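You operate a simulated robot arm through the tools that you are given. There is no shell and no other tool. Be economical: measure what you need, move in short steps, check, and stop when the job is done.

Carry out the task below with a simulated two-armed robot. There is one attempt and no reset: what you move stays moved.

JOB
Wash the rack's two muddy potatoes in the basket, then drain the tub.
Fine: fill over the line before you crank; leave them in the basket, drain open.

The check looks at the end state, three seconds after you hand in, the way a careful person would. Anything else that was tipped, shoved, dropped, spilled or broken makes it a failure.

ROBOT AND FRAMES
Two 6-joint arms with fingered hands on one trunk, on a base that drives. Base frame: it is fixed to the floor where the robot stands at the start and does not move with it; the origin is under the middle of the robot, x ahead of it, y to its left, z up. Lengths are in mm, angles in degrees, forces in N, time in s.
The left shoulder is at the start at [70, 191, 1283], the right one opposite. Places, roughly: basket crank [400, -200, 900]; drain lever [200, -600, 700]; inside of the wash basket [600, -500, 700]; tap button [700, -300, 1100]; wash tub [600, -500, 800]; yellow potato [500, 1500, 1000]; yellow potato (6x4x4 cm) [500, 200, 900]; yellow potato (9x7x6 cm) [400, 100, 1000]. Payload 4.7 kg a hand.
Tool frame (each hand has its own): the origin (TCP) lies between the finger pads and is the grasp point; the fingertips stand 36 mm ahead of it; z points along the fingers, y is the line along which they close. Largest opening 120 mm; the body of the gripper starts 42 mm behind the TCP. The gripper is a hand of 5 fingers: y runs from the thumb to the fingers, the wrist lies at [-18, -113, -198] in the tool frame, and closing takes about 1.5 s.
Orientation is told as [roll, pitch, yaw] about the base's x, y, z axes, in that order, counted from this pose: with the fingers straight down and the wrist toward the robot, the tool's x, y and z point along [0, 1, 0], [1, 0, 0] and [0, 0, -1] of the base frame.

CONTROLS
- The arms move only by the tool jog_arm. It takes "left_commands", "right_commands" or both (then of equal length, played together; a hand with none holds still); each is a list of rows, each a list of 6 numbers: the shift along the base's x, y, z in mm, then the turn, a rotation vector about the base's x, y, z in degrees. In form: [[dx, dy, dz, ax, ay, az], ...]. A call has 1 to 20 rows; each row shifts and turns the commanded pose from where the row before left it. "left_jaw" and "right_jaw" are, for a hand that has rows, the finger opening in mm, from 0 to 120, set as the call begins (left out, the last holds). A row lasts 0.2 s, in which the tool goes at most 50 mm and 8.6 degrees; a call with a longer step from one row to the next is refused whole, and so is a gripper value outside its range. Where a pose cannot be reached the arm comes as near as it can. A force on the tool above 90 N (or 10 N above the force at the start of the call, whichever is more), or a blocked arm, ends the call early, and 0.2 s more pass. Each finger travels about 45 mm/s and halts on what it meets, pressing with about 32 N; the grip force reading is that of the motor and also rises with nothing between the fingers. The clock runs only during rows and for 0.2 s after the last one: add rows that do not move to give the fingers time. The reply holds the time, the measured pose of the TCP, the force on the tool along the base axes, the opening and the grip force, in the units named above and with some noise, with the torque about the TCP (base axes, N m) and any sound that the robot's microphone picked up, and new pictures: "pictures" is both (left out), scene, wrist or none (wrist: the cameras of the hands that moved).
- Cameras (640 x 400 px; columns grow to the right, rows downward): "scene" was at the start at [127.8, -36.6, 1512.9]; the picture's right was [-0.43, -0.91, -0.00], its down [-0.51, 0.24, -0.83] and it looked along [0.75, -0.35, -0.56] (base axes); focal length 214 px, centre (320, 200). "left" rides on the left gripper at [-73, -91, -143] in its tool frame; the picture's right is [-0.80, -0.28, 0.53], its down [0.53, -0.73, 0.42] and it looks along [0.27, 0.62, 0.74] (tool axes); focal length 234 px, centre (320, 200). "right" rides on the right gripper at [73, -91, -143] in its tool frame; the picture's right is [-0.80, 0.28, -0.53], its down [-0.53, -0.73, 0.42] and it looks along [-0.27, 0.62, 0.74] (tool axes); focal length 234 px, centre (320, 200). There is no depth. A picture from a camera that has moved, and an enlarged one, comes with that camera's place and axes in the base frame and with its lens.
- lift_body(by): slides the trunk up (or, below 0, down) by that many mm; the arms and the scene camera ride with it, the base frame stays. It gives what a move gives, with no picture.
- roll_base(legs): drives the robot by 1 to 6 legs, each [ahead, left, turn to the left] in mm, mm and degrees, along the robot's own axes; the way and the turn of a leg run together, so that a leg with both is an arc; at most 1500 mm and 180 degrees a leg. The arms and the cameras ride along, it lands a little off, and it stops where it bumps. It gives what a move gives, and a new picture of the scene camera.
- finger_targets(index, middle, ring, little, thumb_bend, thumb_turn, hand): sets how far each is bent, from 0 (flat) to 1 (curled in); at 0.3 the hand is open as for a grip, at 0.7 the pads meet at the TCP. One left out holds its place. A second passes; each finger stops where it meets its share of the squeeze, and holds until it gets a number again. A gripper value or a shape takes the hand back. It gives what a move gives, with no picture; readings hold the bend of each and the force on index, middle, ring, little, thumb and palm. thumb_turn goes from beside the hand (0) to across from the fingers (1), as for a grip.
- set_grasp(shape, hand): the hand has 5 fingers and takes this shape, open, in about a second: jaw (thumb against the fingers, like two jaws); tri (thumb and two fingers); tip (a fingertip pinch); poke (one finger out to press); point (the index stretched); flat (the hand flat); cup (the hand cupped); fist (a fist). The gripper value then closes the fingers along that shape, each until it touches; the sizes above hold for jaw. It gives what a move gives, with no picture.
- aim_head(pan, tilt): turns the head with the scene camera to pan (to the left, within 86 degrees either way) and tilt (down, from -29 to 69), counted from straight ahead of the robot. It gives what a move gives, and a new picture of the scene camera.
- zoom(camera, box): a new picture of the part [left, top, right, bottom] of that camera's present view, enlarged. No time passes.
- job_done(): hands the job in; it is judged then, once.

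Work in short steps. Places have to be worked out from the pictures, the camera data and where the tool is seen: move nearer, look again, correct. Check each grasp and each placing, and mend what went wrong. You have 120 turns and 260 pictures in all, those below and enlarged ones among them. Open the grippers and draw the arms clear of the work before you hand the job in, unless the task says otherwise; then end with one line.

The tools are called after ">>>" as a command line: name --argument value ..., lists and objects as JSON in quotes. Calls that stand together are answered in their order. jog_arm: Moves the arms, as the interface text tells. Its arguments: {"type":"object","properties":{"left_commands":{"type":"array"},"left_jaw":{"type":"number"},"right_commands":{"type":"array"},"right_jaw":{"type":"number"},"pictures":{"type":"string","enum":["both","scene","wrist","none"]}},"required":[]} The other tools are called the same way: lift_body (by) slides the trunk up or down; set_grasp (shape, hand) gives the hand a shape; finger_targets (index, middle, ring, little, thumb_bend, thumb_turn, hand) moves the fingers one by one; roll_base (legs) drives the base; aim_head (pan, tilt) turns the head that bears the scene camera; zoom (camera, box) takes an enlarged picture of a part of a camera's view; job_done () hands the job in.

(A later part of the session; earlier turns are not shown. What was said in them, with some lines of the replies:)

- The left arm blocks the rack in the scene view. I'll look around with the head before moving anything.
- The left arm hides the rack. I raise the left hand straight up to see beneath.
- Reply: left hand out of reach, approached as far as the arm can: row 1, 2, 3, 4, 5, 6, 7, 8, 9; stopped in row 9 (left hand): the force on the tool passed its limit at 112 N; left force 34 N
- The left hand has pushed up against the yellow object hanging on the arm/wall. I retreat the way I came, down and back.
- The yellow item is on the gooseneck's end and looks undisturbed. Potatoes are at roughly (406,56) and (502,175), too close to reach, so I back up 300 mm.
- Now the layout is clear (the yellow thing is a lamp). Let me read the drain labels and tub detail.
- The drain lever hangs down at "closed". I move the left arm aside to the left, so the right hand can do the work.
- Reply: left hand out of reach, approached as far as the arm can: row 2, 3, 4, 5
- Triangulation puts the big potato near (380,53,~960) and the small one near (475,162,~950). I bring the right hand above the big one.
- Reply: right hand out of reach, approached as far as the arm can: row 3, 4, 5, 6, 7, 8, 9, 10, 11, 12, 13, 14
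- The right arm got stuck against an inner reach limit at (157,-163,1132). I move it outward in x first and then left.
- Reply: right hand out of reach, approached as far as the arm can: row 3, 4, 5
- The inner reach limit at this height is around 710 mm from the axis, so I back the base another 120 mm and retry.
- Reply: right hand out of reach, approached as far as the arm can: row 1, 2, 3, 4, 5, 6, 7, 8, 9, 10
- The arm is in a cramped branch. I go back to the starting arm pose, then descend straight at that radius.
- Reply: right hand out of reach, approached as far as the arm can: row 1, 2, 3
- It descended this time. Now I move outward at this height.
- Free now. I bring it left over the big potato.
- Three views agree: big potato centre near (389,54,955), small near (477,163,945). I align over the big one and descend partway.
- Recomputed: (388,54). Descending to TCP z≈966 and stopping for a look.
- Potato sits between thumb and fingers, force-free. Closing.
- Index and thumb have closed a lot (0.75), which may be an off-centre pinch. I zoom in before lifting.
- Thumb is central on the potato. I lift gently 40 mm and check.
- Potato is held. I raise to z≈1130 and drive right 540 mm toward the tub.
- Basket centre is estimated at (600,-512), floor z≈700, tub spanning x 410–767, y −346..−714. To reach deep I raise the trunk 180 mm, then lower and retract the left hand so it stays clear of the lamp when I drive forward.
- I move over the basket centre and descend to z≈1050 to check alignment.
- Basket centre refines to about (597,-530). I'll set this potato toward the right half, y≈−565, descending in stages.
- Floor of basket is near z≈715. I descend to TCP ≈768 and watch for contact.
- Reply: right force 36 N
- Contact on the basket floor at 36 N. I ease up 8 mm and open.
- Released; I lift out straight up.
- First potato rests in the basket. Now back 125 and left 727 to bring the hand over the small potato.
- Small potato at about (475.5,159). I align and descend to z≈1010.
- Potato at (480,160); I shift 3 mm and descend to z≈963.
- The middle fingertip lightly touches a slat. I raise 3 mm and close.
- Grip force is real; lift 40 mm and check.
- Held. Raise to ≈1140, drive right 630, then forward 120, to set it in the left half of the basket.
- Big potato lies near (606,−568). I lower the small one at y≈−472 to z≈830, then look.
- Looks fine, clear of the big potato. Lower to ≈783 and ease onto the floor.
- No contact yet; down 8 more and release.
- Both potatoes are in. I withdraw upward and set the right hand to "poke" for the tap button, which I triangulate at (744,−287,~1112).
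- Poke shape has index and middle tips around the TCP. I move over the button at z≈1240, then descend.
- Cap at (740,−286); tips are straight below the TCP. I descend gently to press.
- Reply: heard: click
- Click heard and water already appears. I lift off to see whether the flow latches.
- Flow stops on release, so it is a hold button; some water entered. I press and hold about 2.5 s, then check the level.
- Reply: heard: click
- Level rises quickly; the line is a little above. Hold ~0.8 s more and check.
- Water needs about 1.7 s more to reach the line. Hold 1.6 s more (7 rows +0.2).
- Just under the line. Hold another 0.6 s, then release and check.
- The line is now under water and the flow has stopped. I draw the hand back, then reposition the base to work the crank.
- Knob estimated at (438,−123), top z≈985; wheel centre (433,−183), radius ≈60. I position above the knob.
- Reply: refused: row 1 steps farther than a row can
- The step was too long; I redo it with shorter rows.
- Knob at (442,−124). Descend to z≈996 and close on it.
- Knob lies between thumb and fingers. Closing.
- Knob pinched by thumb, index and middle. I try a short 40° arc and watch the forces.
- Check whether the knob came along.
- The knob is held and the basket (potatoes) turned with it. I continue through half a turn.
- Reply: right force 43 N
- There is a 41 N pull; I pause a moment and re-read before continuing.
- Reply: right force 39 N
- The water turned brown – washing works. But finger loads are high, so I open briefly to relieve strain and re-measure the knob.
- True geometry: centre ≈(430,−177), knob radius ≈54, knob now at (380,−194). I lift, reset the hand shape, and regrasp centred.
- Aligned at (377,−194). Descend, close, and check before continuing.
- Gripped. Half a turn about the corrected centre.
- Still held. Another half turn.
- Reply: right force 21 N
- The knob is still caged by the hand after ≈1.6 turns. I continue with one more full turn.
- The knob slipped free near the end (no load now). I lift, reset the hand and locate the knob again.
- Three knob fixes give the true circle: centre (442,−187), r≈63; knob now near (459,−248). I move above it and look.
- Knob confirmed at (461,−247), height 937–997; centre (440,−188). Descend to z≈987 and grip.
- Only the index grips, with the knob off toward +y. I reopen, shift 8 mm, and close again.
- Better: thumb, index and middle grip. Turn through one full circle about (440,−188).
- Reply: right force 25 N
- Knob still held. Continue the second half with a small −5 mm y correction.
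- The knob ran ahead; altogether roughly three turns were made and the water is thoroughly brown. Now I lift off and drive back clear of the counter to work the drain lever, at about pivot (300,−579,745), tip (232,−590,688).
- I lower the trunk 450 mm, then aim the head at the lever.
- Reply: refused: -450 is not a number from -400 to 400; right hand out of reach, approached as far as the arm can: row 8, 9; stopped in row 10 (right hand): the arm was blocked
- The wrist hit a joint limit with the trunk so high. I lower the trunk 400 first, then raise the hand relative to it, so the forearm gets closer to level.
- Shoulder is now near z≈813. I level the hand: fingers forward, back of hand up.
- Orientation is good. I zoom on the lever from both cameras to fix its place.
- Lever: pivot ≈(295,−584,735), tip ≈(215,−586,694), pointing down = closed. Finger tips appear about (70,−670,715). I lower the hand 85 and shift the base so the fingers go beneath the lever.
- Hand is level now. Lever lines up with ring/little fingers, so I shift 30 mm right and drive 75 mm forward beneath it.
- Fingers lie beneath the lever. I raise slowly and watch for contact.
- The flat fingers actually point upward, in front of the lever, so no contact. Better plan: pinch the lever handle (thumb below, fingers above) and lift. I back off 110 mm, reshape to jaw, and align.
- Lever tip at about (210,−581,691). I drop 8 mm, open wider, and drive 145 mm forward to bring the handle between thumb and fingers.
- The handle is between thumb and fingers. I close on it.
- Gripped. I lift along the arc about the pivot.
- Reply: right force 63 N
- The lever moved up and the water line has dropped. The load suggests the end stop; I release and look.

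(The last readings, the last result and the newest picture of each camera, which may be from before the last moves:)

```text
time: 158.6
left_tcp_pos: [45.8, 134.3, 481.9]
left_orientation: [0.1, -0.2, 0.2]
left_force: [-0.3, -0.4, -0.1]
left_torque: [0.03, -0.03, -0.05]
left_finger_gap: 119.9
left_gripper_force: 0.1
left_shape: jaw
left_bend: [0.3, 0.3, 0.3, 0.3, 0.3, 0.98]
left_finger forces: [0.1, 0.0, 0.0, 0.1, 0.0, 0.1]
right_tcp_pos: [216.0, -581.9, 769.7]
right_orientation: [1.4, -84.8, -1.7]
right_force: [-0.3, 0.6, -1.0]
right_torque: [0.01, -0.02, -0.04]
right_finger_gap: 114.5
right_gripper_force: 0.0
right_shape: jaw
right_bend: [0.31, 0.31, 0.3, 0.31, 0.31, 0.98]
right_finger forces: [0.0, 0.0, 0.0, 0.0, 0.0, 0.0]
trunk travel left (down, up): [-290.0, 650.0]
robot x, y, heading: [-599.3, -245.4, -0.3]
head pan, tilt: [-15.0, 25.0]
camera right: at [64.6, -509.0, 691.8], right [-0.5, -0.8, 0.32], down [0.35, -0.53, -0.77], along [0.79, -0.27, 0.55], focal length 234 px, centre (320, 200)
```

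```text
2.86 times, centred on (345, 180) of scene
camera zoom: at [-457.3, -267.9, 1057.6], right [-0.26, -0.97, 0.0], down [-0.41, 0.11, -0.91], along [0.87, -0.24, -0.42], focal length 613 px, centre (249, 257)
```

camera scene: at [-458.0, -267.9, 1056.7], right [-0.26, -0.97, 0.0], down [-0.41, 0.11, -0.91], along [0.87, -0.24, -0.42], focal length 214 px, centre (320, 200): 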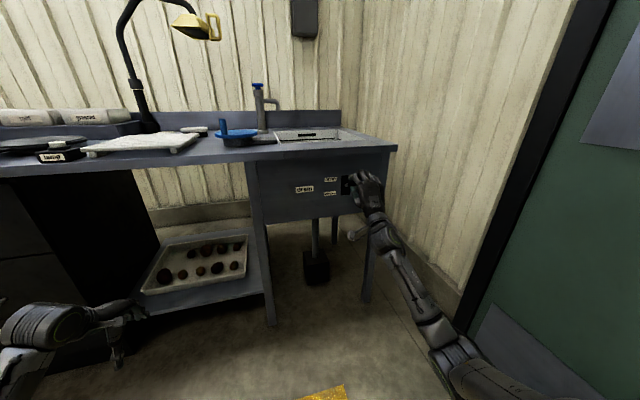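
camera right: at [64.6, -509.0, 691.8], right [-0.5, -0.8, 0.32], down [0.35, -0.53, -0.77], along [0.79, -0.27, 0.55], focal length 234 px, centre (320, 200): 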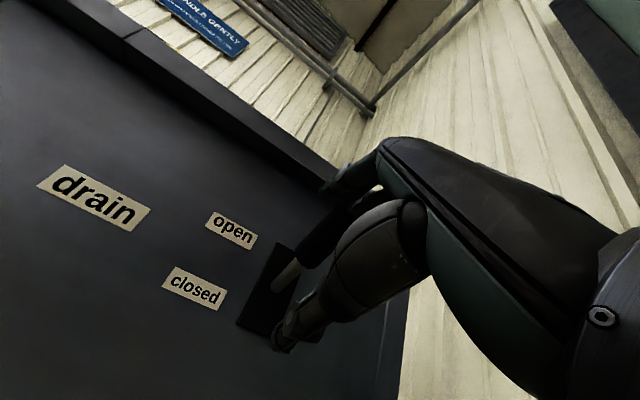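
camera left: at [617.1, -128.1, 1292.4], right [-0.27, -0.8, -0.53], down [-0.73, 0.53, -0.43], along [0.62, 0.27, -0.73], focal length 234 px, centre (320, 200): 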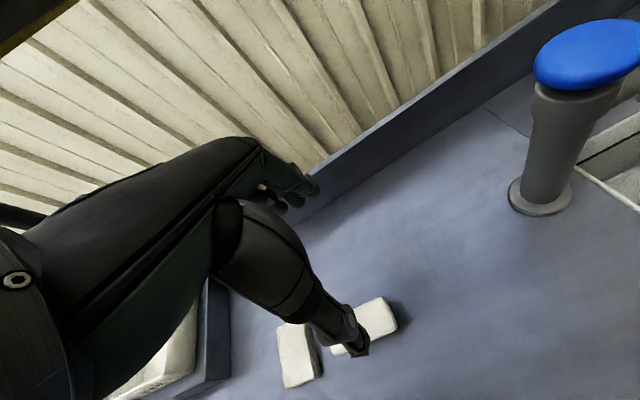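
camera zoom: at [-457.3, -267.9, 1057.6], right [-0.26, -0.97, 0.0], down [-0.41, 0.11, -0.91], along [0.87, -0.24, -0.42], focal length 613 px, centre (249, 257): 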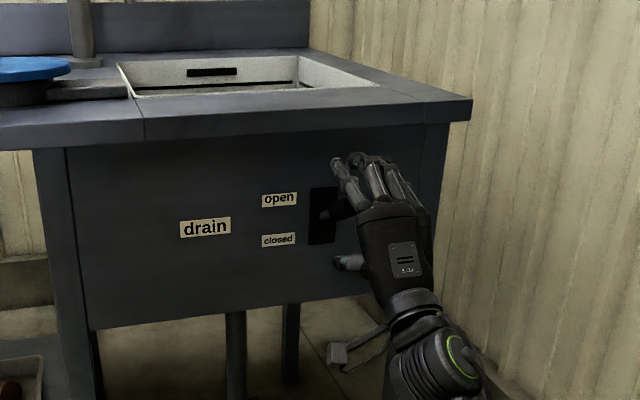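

The lever stays up and water is draining. I back straight off and raise the trunk to inspect the potatoes.

>>> roll_base --legs '[[-260, 0, 0]]'

>>> zoom --camera "scene" --box '[260, 110, 400, 230]'

>>> lift_body --by 400

>>> lift_body --by 250

>>> aim_head --pan -15 --tilt 35

>>> zoom --camera "scene" --box '[270, 140, 370, 230]'

```text
time: 160.4
left_tcp_pos: [-214.5, 135.6, 482.4]
left_orientation: [0.1, -0.2, 0.1]
left_force: [0.2, 0.0, 0.3]
left_torque: [0.0, -0.01, 0.04]
left_finger_gap: 120.1
left_gripper_force: 0.0
left_shape: jaw
left_bend: [0.3, 0.3, 0.3, 0.3, 0.3, 0.98]
left_finger forces: [0.0, 0.0, 0.0, 0.0, 0.0, 0.0]
right_tcp_pos: [-43.2, -582.3, 769.4]
right_orientation: [1.4, -84.9, -1.8]
right_force: [0.7, -0.7, -0.1]
right_torque: [-0.03, 0.0, -0.02]
right_finger_gap: 114.4
right_gripper_force: 0.1
right_shape: jaw
right_bend: [0.31, 0.31, 0.3, 0.31, 0.31, 0.98]
right_finger forces: [0.1, 0.0, 0.0, 0.1, 0.0, 0.0]
trunk travel left (down, up): [-290.0, 650.0]
robot x, y, heading: [-852.8, -246.8, -0.2]
head pan, tilt: [-15.0, 25.0]
camera scene: at [-717.2, -267.4, 1057.7], right [-0.26, -0.97, 0.0], down [-0.41, 0.11, -0.91], along [0.88, -0.24, -0.42], focal length 214 px, centre (320, 200)
```

scene: 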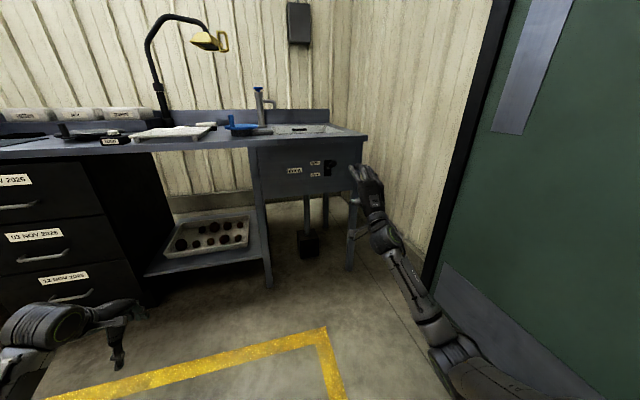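

```text
3.33 times, centred on (330, 170) of scene
camera zoom: at [-717.2, -267.4, 1057.7], right [-0.26, -0.97, 0.0], down [-0.41, 0.11, -0.91], along [0.88, -0.24, -0.42], focal length 715 px, centre (287, 300)
```

zoom: 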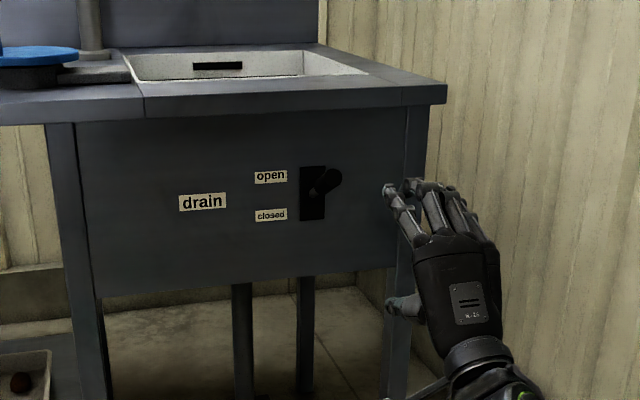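

```text
time: 164.3
left_tcp_pos: [-214.0, 135.8, 881.1]
left_orientation: [0.0, -0.2, 0.0]
left_force: [-0.8, -0.4, -0.1]
left_torque: [-0.01, -0.01, 0.01]
left_finger_gap: 120.2
left_gripper_force: 0.1
left_shape: jaw
left_bend: [0.3, 0.3, 0.3, 0.3, 0.3, 0.98]
left_finger forces: [0.0, 0.0, 0.1, 0.1, 0.1, 0.0]
right_tcp_pos: [-44.1, -582.3, 1170.3]
right_orientation: [1.4, -84.8, -1.7]
right_force: [-0.3, -0.1, -0.6]
right_torque: [0.0, 0.02, -0.03]
right_finger_gap: 114.6
right_gripper_force: 0.1
right_shape: jaw
right_bend: [0.31, 0.31, 0.3, 0.31, 0.31, 0.98]
right_finger forces: [0.0, 0.0, 0.0, 0.0, 0.0, 0.0]
trunk travel left (down, up): [-690.0, 250.0]
robot x, y, heading: [-851.3, -244.7, -0.1]
head pan, tilt: [-15.0, 25.0]
```

```text
time: 166.8
left_tcp_pos: [-214.6, 134.4, 1132.6]
left_orientation: [0.1, -0.2, 0.1]
left_force: [-0.6, 0.6, 0.7]
left_torque: [-0.02, -0.01, 0.03]
left_finger_gap: 120.0
left_gripper_force: 0.0
left_shape: jaw
left_bend: [0.3, 0.3, 0.3, 0.3, 0.3, 0.98]
left_finger forces: [0.0, 0.0, 0.0, 0.0, 0.1, 0.1]
right_tcp_pos: [-43.2, -581.8, 1420.2]
right_orientation: [1.4, -84.8, -1.6]
right_force: [0.1, 1.1, -0.2]
right_torque: [-0.01, 0.0, -0.01]
right_finger_gap: 114.5
right_gripper_force: 0.1
right_shape: jaw
right_bend: [0.31, 0.31, 0.3, 0.31, 0.31, 0.98]
right_finger forces: [0.0, 0.0, 0.1, 0.0, 0.1, 0.0]
trunk travel left (down, up): [-940.0, 0.0]
robot x, y, heading: [-851.6, -245.0, 0.0]
head pan, tilt: [-15.0, 25.0]
```

```text
time: 167.6
left_tcp_pos: [-214.5, 135.9, 1130.7]
left_orientation: [0.0, -0.2, 0.1]
left_force: [0.0, 0.1, -0.9]
left_torque: [-0.01, -0.04, -0.01]
left_finger_gap: 120.1
left_gripper_force: 0.0
left_shape: jaw
left_bend: [0.3, 0.3, 0.3, 0.3, 0.3, 0.98]
left_finger forces: [0.0, 0.1, 0.0, 0.0, 0.0, 0.0]
right_tcp_pos: [-43.6, -582.1, 1419.9]
right_orientation: [1.3, -84.9, -1.5]
right_force: [0.3, -0.3, 0.0]
right_torque: [0.01, 0.01, 0.05]
right_finger_gap: 114.5
right_gripper_force: 0.1
right_shape: jaw
right_bend: [0.31, 0.31, 0.3, 0.31, 0.31, 0.98]
right_finger forces: [0.0, 0.0, 0.0, 0.0, 0.1, 0.1]
trunk travel left (down, up): [-940.0, 0.0]
robot x, y, heading: [-851.9, -246.7, -0.1]
head pan, tilt: [-15.0, 35.0]
camera scene: at [-720.5, -266.3, 1691.8], right [-0.26, -0.97, 0.0], down [-0.55, 0.15, -0.82], along [0.79, -0.21, -0.57], focal length 214 px, centre (320, 200)
```

scene: 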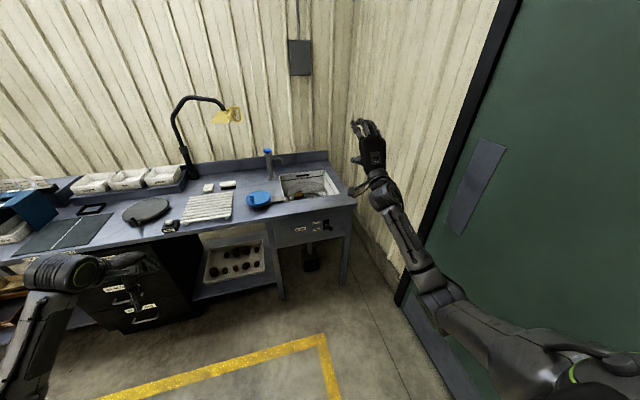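

```text
4.44 times, centred on (320, 185) of scene
camera zoom: at [-720.5, -266.3, 1691.8], right [-0.26, -0.97, 0.0], down [-0.55, 0.15, -0.82], along [0.79, -0.21, -0.57], focal length 953 px, centre (320, 267)
```

zoom: 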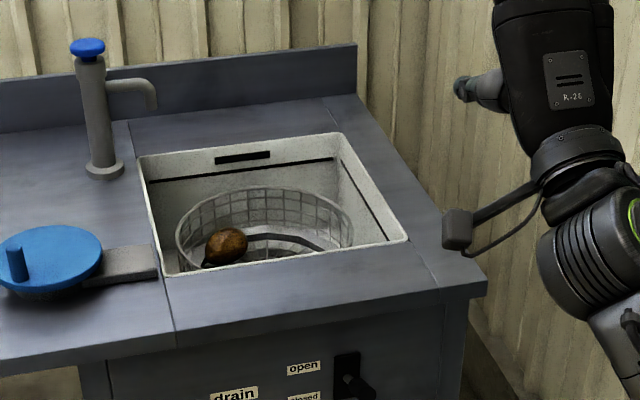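

Tub drained, lever at open. One potato visible; I drive nearer to see both and their cleanliness.

>>> roll_base --legs '[[430, -40, 0]]'

>>> aim_head --pan -15 --tilt 52

>>> zoom --camera "scene" --box '[270, 70, 390, 180]'

```text
time: 170.2
left_tcp_pos: [212.7, 97.8, 1131.6]
left_orientation: [0.0, -0.3, 0.4]
left_force: [-0.8, 0.3, 0.8]
left_torque: [0.04, -0.02, -0.03]
left_finger_gap: 119.9
left_gripper_force: 0.0
left_shape: jaw
left_bend: [0.3, 0.3, 0.3, 0.3, 0.3, 0.98]
left_finger forces: [0.1, 0.0, 0.0, 0.0, 0.0, 0.0]
right_tcp_pos: [387.2, -618.5, 1421.5]
right_orientation: [1.2, -84.9, -1.4]
right_force: [0.7, -0.6, 0.0]
right_torque: [-0.02, -0.01, -0.06]
right_finger_gap: 114.7
right_gripper_force: 0.0
right_shape: jaw
right_bend: [0.31, 0.31, 0.3, 0.31, 0.31, 0.98]
right_finger forces: [0.0, 0.0, 0.1, 0.0, 0.0, 0.0]
trunk travel left (down, up): [-940.0, 0.0]
robot x, y, heading: [-424.6, -285.2, 0.3]
head pan, tilt: [-15.0, 35.0]
camera scene: at [-292.0, -305.6, 1692.0], right [-0.26, -0.97, 0.0], down [-0.55, 0.15, -0.82], along [0.79, -0.21, -0.57], focal length 214 px, centre (320, 200)
```

scene: 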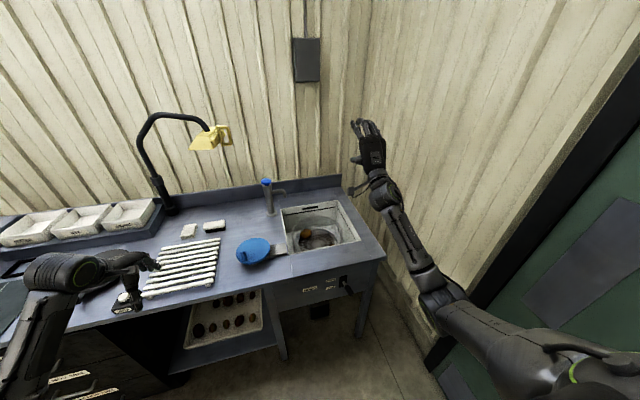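

```text
time: 171.0
left_tcp_pos: [215.8, 97.8, 1132.1]
left_orientation: [0.1, -0.2, 0.3]
left_force: [0.0, 0.0, 0.1]
left_torque: [0.01, 0.02, -0.02]
left_finger_gap: 120.0
left_gripper_force: 0.0
left_shape: jaw
left_bend: [0.3, 0.3, 0.3, 0.3, 0.3, 0.98]
left_finger forces: [0.1, 0.0, 0.0, 0.0, 0.1, 0.1]
right_tcp_pos: [389.2, -617.9, 1419.7]
right_orientation: [1.4, -84.8, -1.6]
right_force: [0.7, -0.3, 0.1]
right_torque: [0.0, 0.03, 0.0]
right_finger_gap: 114.5
right_gripper_force: 0.1
right_shape: jaw
right_bend: [0.31, 0.31, 0.3, 0.31, 0.31, 0.98]
right_finger forces: [0.1, 0.0, 0.0, 0.0, 0.0, 0.1]
trunk travel left (down, up): [-940.0, 0.0]
robot x, y, heading: [-424.3, -282.4, 0.3]
head pan, tilt: [-15.0, 52.0]
camera scene: at [-301.8, -302.5, 1667.4], right [-0.26, -0.97, 0.0], down [-0.76, 0.2, -0.62], along [0.59, -0.16, -0.79], focal length 214 px, centre (320, 200)
```

scene: 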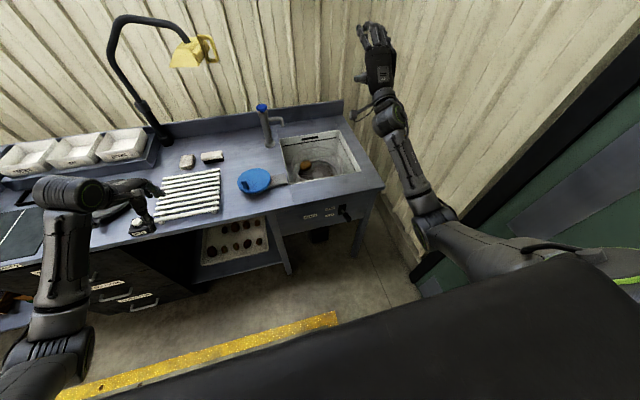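

```text
3.64 times, centred on (330, 125) of scene
camera zoom: at [-301.8, -302.5, 1667.4], right [-0.26, -0.97, 0.0], down [-0.76, 0.2, -0.62], along [0.59, -0.16, -0.79], focal length 780 px, centre (284, 473)
```

zoom: 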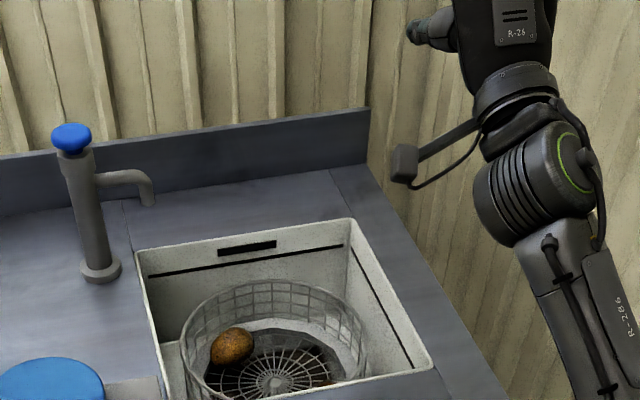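

I drive 240 mm closer and look straight down into the basket.

>>> roll_base --legs '[[240, 30, 0]]'

>>> aim_head --pan -22 --tilt 52

>>> zoom --camera "scene" --box '[270, 110, 390, 230]'

```text
time: 172.8
left_tcp_pos: [455.4, 127.9, 1132.7]
left_orientation: [0.1, -0.3, 0.2]
left_force: [0.0, 0.0, 0.2]
left_torque: [0.02, -0.03, -0.01]
left_finger_gap: 120.0
left_gripper_force: 0.1
left_shape: jaw
left_bend: [0.3, 0.3, 0.3, 0.3, 0.3, 0.98]
left_finger forces: [0.0, 0.1, 0.0, 0.0, 0.0, 0.0]
right_tcp_pos: [628.4, -588.3, 1421.3]
right_orientation: [1.4, -84.9, -1.5]
right_force: [-1.1, -0.6, 0.5]
right_torque: [-0.02, -0.01, -0.01]
right_finger_gap: 114.4
right_gripper_force: 0.2
right_shape: jaw
right_bend: [0.31, 0.31, 0.3, 0.31, 0.31, 0.98]
right_finger forces: [0.1, 0.0, 0.0, 0.0, 0.1, 0.0]
trunk travel left (down, up): [-940.0, 0.0]
robot x, y, heading: [-181.6, -258.5, 0.2]
head pan, tilt: [-15.0, 52.0]
camera scene: at [-63.4, -272.2, 1667.7], right [-0.26, -0.97, 0.0], down [-0.76, 0.2, -0.62], along [0.6, -0.16, -0.79], focal length 214 px, centre (320, 200)
```

scene: 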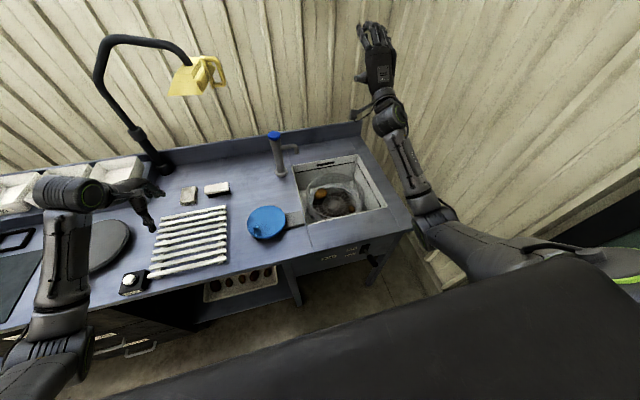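

```text
time: 173.5
left_tcp_pos: [457.4, 128.9, 1130.6]
left_orientation: [0.1, -0.2, 0.3]
left_force: [0.3, 0.2, -0.4]
left_torque: [-0.02, 0.02, -0.01]
left_finger_gap: 119.7
left_gripper_force: 0.1
left_shape: jaw
left_bend: [0.3, 0.3, 0.3, 0.3, 0.3, 0.98]
left_finger forces: [0.0, 0.0, 0.1, 0.0, 0.0, 0.0]
right_tcp_pos: [630.2, -587.8, 1419.2]
right_orientation: [1.2, -84.9, -1.4]
right_force: [0.4, 0.1, -0.1]
right_torque: [-0.01, 0.0, -0.01]
right_finger_gap: 114.5
right_gripper_force: 0.1
right_shape: jaw
right_bend: [0.31, 0.31, 0.3, 0.31, 0.31, 0.98]
right_finger forces: [0.0, 0.1, 0.0, 0.1, 0.0, 0.1]
trunk travel left (down, up): [-940.0, 0.0]
robot x, y, heading: [-183.5, -253.5, 0.2]
head pan, tilt: [-22.0, 52.0]
camera scene: at [-63.5, -280.6, 1667.4], right [-0.37, -0.93, 0.0], down [-0.73, 0.29, -0.62], along [0.57, -0.23, -0.79], focal length 214 px, centre (320, 200)
```

scene: 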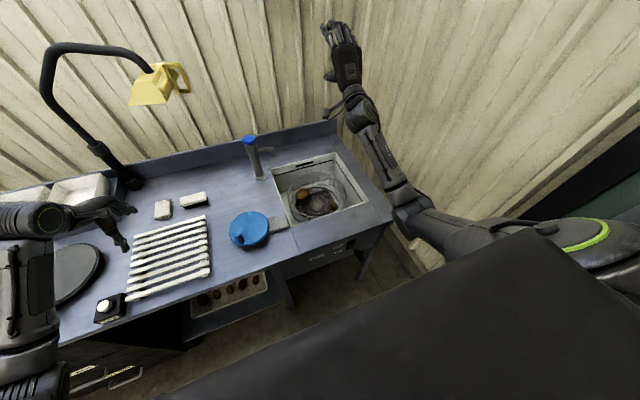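

```text
3.33 times, centred on (330, 170) of scene
camera zoom: at [-63.5, -280.6, 1667.4], right [-0.37, -0.93, 0.0], down [-0.73, 0.29, -0.62], along [0.57, -0.23, -0.79], focal length 715 px, centre (287, 300)
```

zoom: 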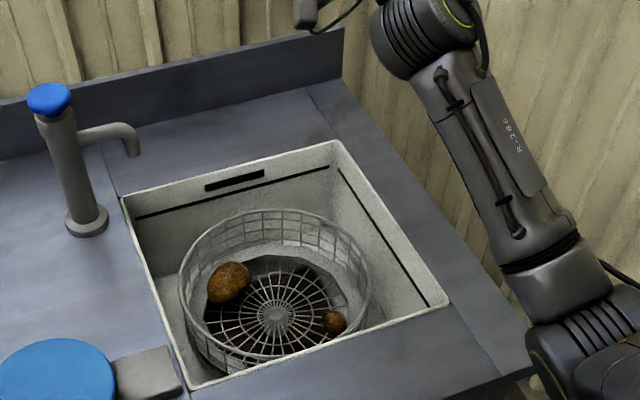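

Both are in the basket. I zoom in on each to judge cleanliness.

>>> zoom --camera "scene" --box '[300, 180, 325, 205]'

>>> zoom --camera "scene" --box '[332, 194, 357, 219]'

```text
16.00 times, centred on (312, 192) of scene
camera zoom: at [-63.5, -280.6, 1667.4], right [-0.37, -0.93, 0.0], down [-0.73, 0.29, -0.62], along [0.57, -0.23, -0.79], focal length 3432 px, centre (440, 320)
```

zoom: 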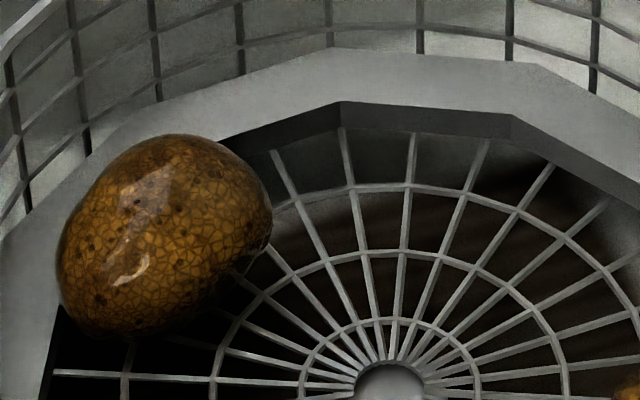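

```text
16.00 times, centred on (344, 206) of scene
camera zoom: at [-63.5, -280.6, 1667.4], right [-0.37, -0.93, 0.0], down [-0.73, 0.29, -0.62], along [0.57, -0.23, -0.79], focal length 3432 px, centre (-72, 96)
```

zoom: 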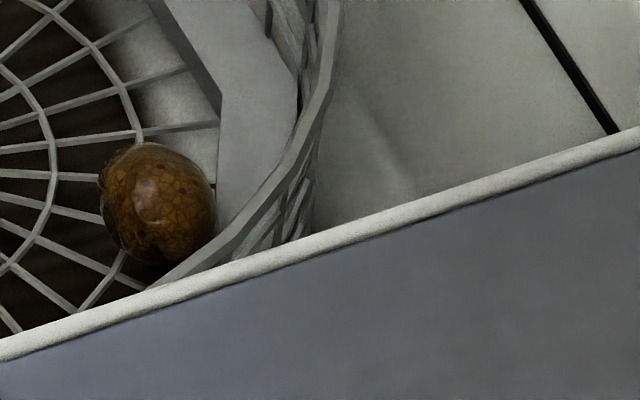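

They look glossy with clean net-patterned skin, but I want a closer look. I turn the right hand downward to use its camera over the tub.

>>> jog_arm --right_commands '[[0, 0, -10, 0, 8.5, 0], [0, 0, -20, 0, 8.5, 0], [0, 0, -20, 0, 8.5, 0], [0, 0, -25, 0, 8.5, 0], [0, 0, -25, 0, 8.5, 0], [0, 0, -25, 0, 8.5, 0], [0, 0, -25, 0, 8.5, 0], [-5, 0, -25, 0, 8.5, 0], [-5, 0, -25, 0, 8.5, 0], [-5, 0, -25, 0, 8.4, 0]]' --pictures "wrist"

```text
time: 175.7
left_tcp_pos: [457.2, 128.4, 1130.0]
left_orientation: [0.2, -0.3, 0.3]
left_force: [0.6, -0.3, -0.1]
left_torque: [-0.02, 0.02, 0.0]
left_finger_gap: 119.7
left_gripper_force: 0.1
left_shape: jaw
left_bend: [0.3, 0.3, 0.3, 0.3, 0.3, 0.98]
left_finger forces: [0.0, 0.0, 0.1, 0.0, 0.1, 0.0]
right_tcp_pos: [615.1, -588.6, 1194.8]
right_orientation: [-0.1, 0.2, -0.1]
right_force: [0.1, 0.4, 0.5]
right_torque: [0.05, 0.02, -0.03]
right_finger_gap: 114.9
right_gripper_force: 0.1
right_shape: jaw
right_bend: [0.31, 0.31, 0.3, 0.31, 0.31, 0.98]
right_finger forces: [0.1, 0.0, 0.1, 0.0, 0.0, 0.1]
trunk travel left (down, up): [-940.0, 0.0]
robot x, y, heading: [-183.4, -255.0, -0.0]
head pan, tilt: [-22.0, 52.0]
camera right: at [524.1, -515.1, 1338.4], right [0.28, -0.8, 0.53], down [-0.73, -0.53, -0.42], along [0.62, -0.27, -0.74], focal length 234 px, centre (320, 200)
```

right: 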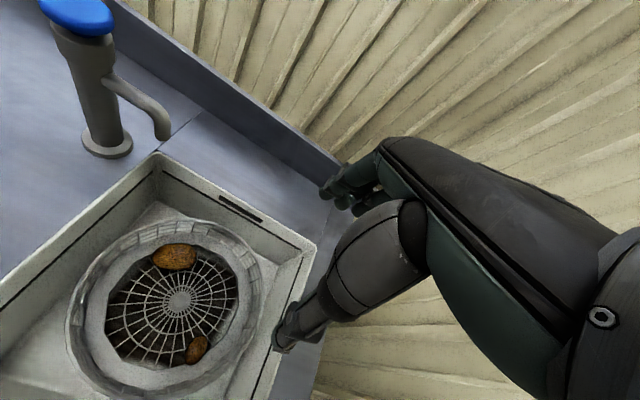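

>>> zoom --camera "right" --box '[110, 225, 250, 375]'

>>> zoom --camera "right" --box '[150, 235, 200, 275]'

>>> zoom --camera "right" --box '[175, 325, 220, 370]'

```text
2.67 times, centred on (180, 300) of right
camera zoom: at [524.1, -515.1, 1338.4], right [0.28, -0.8, 0.53], down [-0.73, -0.53, -0.42], along [0.62, -0.27, -0.74], focal length 624 px, centre (693, -67)
```

zoom: 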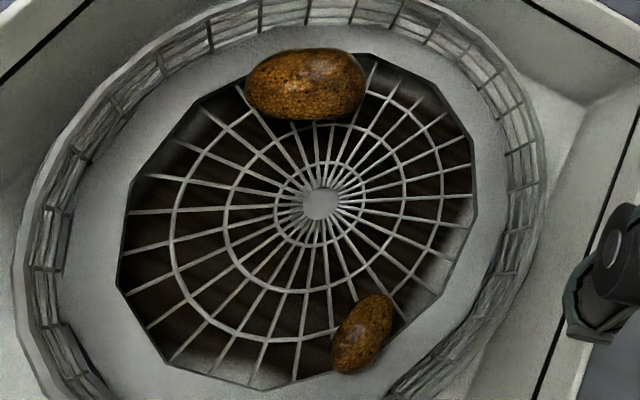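

```text
10.00 times, centred on (175, 255) of right
camera zoom: at [524.1, -515.1, 1338.4], right [0.28, -0.8, 0.53], down [-0.73, -0.53, -0.42], along [0.62, -0.27, -0.74], focal length 2342 px, centre (1770, -350)
```

zoom: 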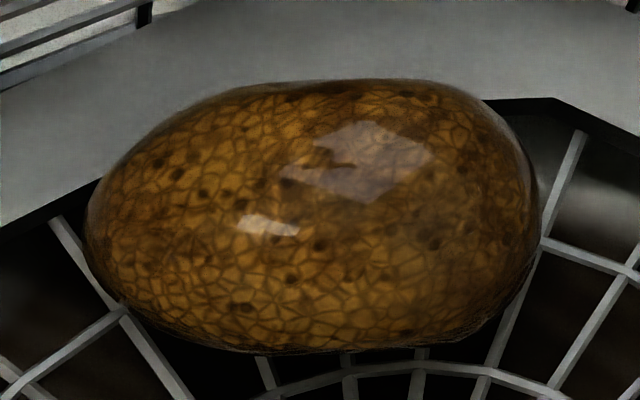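

```text
8.89 times, centred on (198, 348) of right
camera zoom: at [524.1, -515.1, 1338.4], right [0.28, -0.8, 0.53], down [-0.73, -0.53, -0.42], along [0.62, -0.27, -0.74], focal length 2082 px, centre (1409, -1111)
```

zoom: 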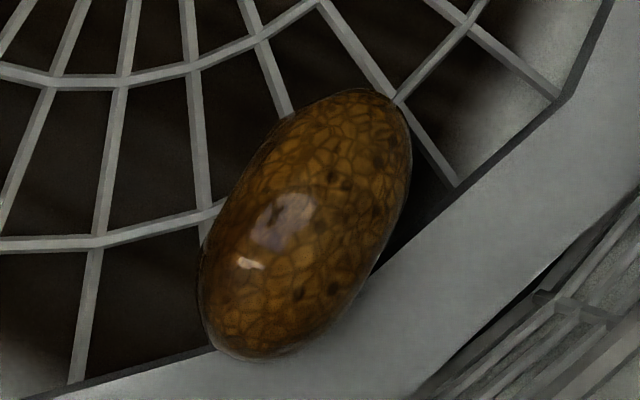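

Both potatoes show clean, mud-free skin. I raise the hand, back clear of the work, and do a last check of the lever and tub.

>>> jog_arm --right_commands '[[0, 0, 20, 0, 0, 0], [0, 0, 20, 0, 0, 0]]' --right_jaw 120 --pictures "none"

>>> roll_base --legs '[[-520, 0, 0]]'

>>> aim_head --pan -12 --tilt 38

>>> zoom --camera "scene" --box '[230, 140, 390, 270]'

```text
time: 176.3
left_tcp_pos: [456.3, 128.8, 1130.6]
left_orientation: [0.0, -0.2, 0.3]
left_force: [-0.5, 0.0, 0.2]
left_torque: [0.01, -0.02, 0.03]
left_finger_gap: 119.9
left_gripper_force: 0.1
left_shape: jaw
left_bend: [0.3, 0.3, 0.3, 0.3, 0.3, 0.98]
left_finger forces: [0.0, 0.0, 0.0, 0.1, 0.0, 0.0]
right_tcp_pos: [615.6, -586.9, 1235.2]
right_orientation: [-0.1, 0.1, -0.1]
right_force: [0.3, 0.4, 0.9]
right_torque: [-0.01, 0.04, 0.04]
right_finger_gap: 119.4
right_gripper_force: 0.0
right_shape: jaw
right_bend: [0.3, 0.3, 0.3, 0.3, 0.3, 0.98]
right_finger forces: [0.1, 0.0, 0.0, 0.0, 0.0, 0.0]
trunk travel left (down, up): [-940.0, 0.0]
robot x, y, heading: [-182.6, -254.6, -0.0]
head pan, tilt: [-22.0, 52.0]
```

```text
time: 179.3
left_tcp_pos: [-62.5, 126.7, 1130.7]
left_orientation: [0.2, -0.1, 0.2]
left_force: [0.3, 1.0, -0.3]
left_torque: [-0.01, -0.03, -0.03]
left_finger_gap: 119.9
left_gripper_force: 0.0
left_shape: jaw
left_bend: [0.3, 0.3, 0.3, 0.3, 0.3, 0.98]
left_finger forces: [0.1, 0.1, 0.1, 0.0, 0.0, 0.1]
right_tcp_pos: [95.7, -591.3, 1234.2]
right_orientation: [-0.1, 0.0, -0.2]
right_force: [0.0, -0.3, 0.1]
right_torque: [0.0, 0.03, 0.03]
right_finger_gap: 119.8
right_gripper_force: 0.2
right_shape: jaw
right_bend: [0.3, 0.3, 0.3, 0.3, 0.3, 0.98]
right_finger forces: [0.0, 0.1, 0.0, 0.1, 0.1, 0.1]
trunk travel left (down, up): [-940.0, 0.0]
robot x, y, heading: [-705.5, -257.9, 0.2]
head pan, tilt: [-22.0, 52.0]
camera scene: at [-583.3, -281.6, 1667.3], right [-0.37, -0.93, 0.0], down [-0.73, 0.3, -0.61], along [0.57, -0.23, -0.79], focal length 214 px, centre (320, 200)
```

scene: 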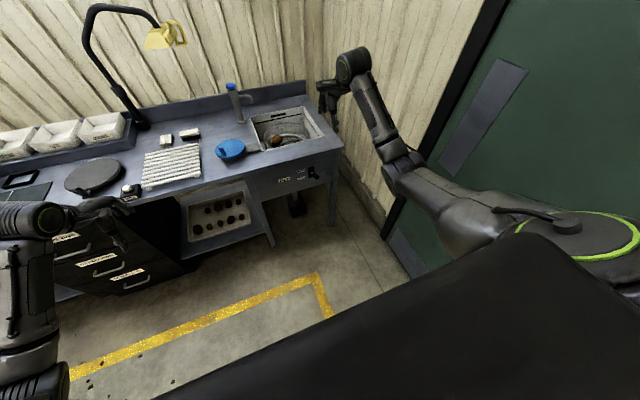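

```text
time: 180.1
left_tcp_pos: [-64.1, 127.4, 1132.1]
left_orientation: [0.0, -0.1, 0.2]
left_force: [-0.2, 0.9, -0.5]
left_torque: [0.0, -0.03, 0.02]
left_finger_gap: 119.7
left_gripper_force: 0.1
left_shape: jaw
left_bend: [0.3, 0.3, 0.3, 0.3, 0.3, 0.98]
left_finger forces: [0.1, 0.0, 0.0, 0.0, 0.0, 0.0]
right_tcp_pos: [93.0, -591.3, 1235.9]
right_orientation: [-0.1, 0.1, -0.3]
right_force: [-0.9, -0.1, -0.3]
right_torque: [0.0, 0.01, -0.01]
right_finger_gap: 119.6
right_gripper_force: 0.0
right_shape: jaw
right_bend: [0.3, 0.3, 0.3, 0.3, 0.3, 0.98]
right_finger forces: [0.0, 0.1, 0.0, 0.0, 0.1, 0.1]
trunk travel left (down, up): [-940.0, 0.0]
robot x, y, heading: [-707.5, -254.2, -0.1]
head pan, tilt: [-12.0, 38.0]
camera scene: at [-571.0, -271.4, 1687.3], right [-0.21, -0.98, 0.0], down [-0.6, 0.13, -0.79], along [0.77, -0.16, -0.62], focal length 214 px, centre (320, 200)
```

scene: 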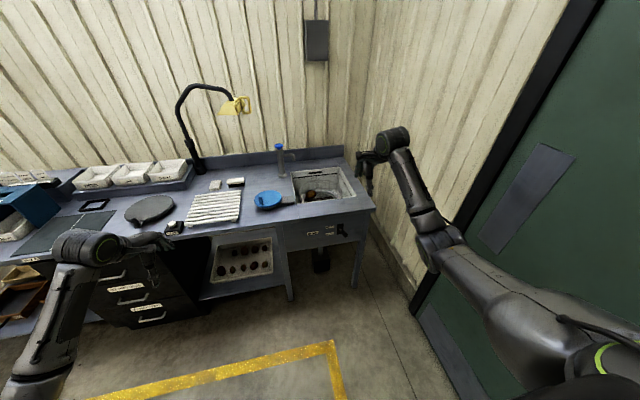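

```text
3.08 times, centred on (310, 205) of scene
camera zoom: at [-571.0, -271.4, 1687.3], right [-0.21, -0.98, 0.0], down [-0.6, 0.13, -0.79], along [0.77, -0.16, -0.62], focal length 660 px, centre (351, 185)
```

zoom: 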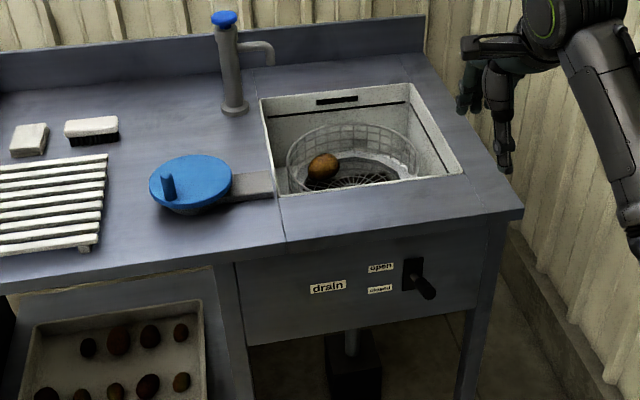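

Last look: lever tip is at about z≈773, the open position. The tub is drained, both potatoes are in the basket, and nothing else has moved. I hand in.

>>> job_done

```text
The job is handed in.
```

I washed both potatoes in the basket, with the tub filled over the line before I cranked. They're still in the basket, the tub is drained and the drain lever is open. Early on, the left hand pressed against the yellow lamp with up to 112 N; it looked undisturbed afterwards.
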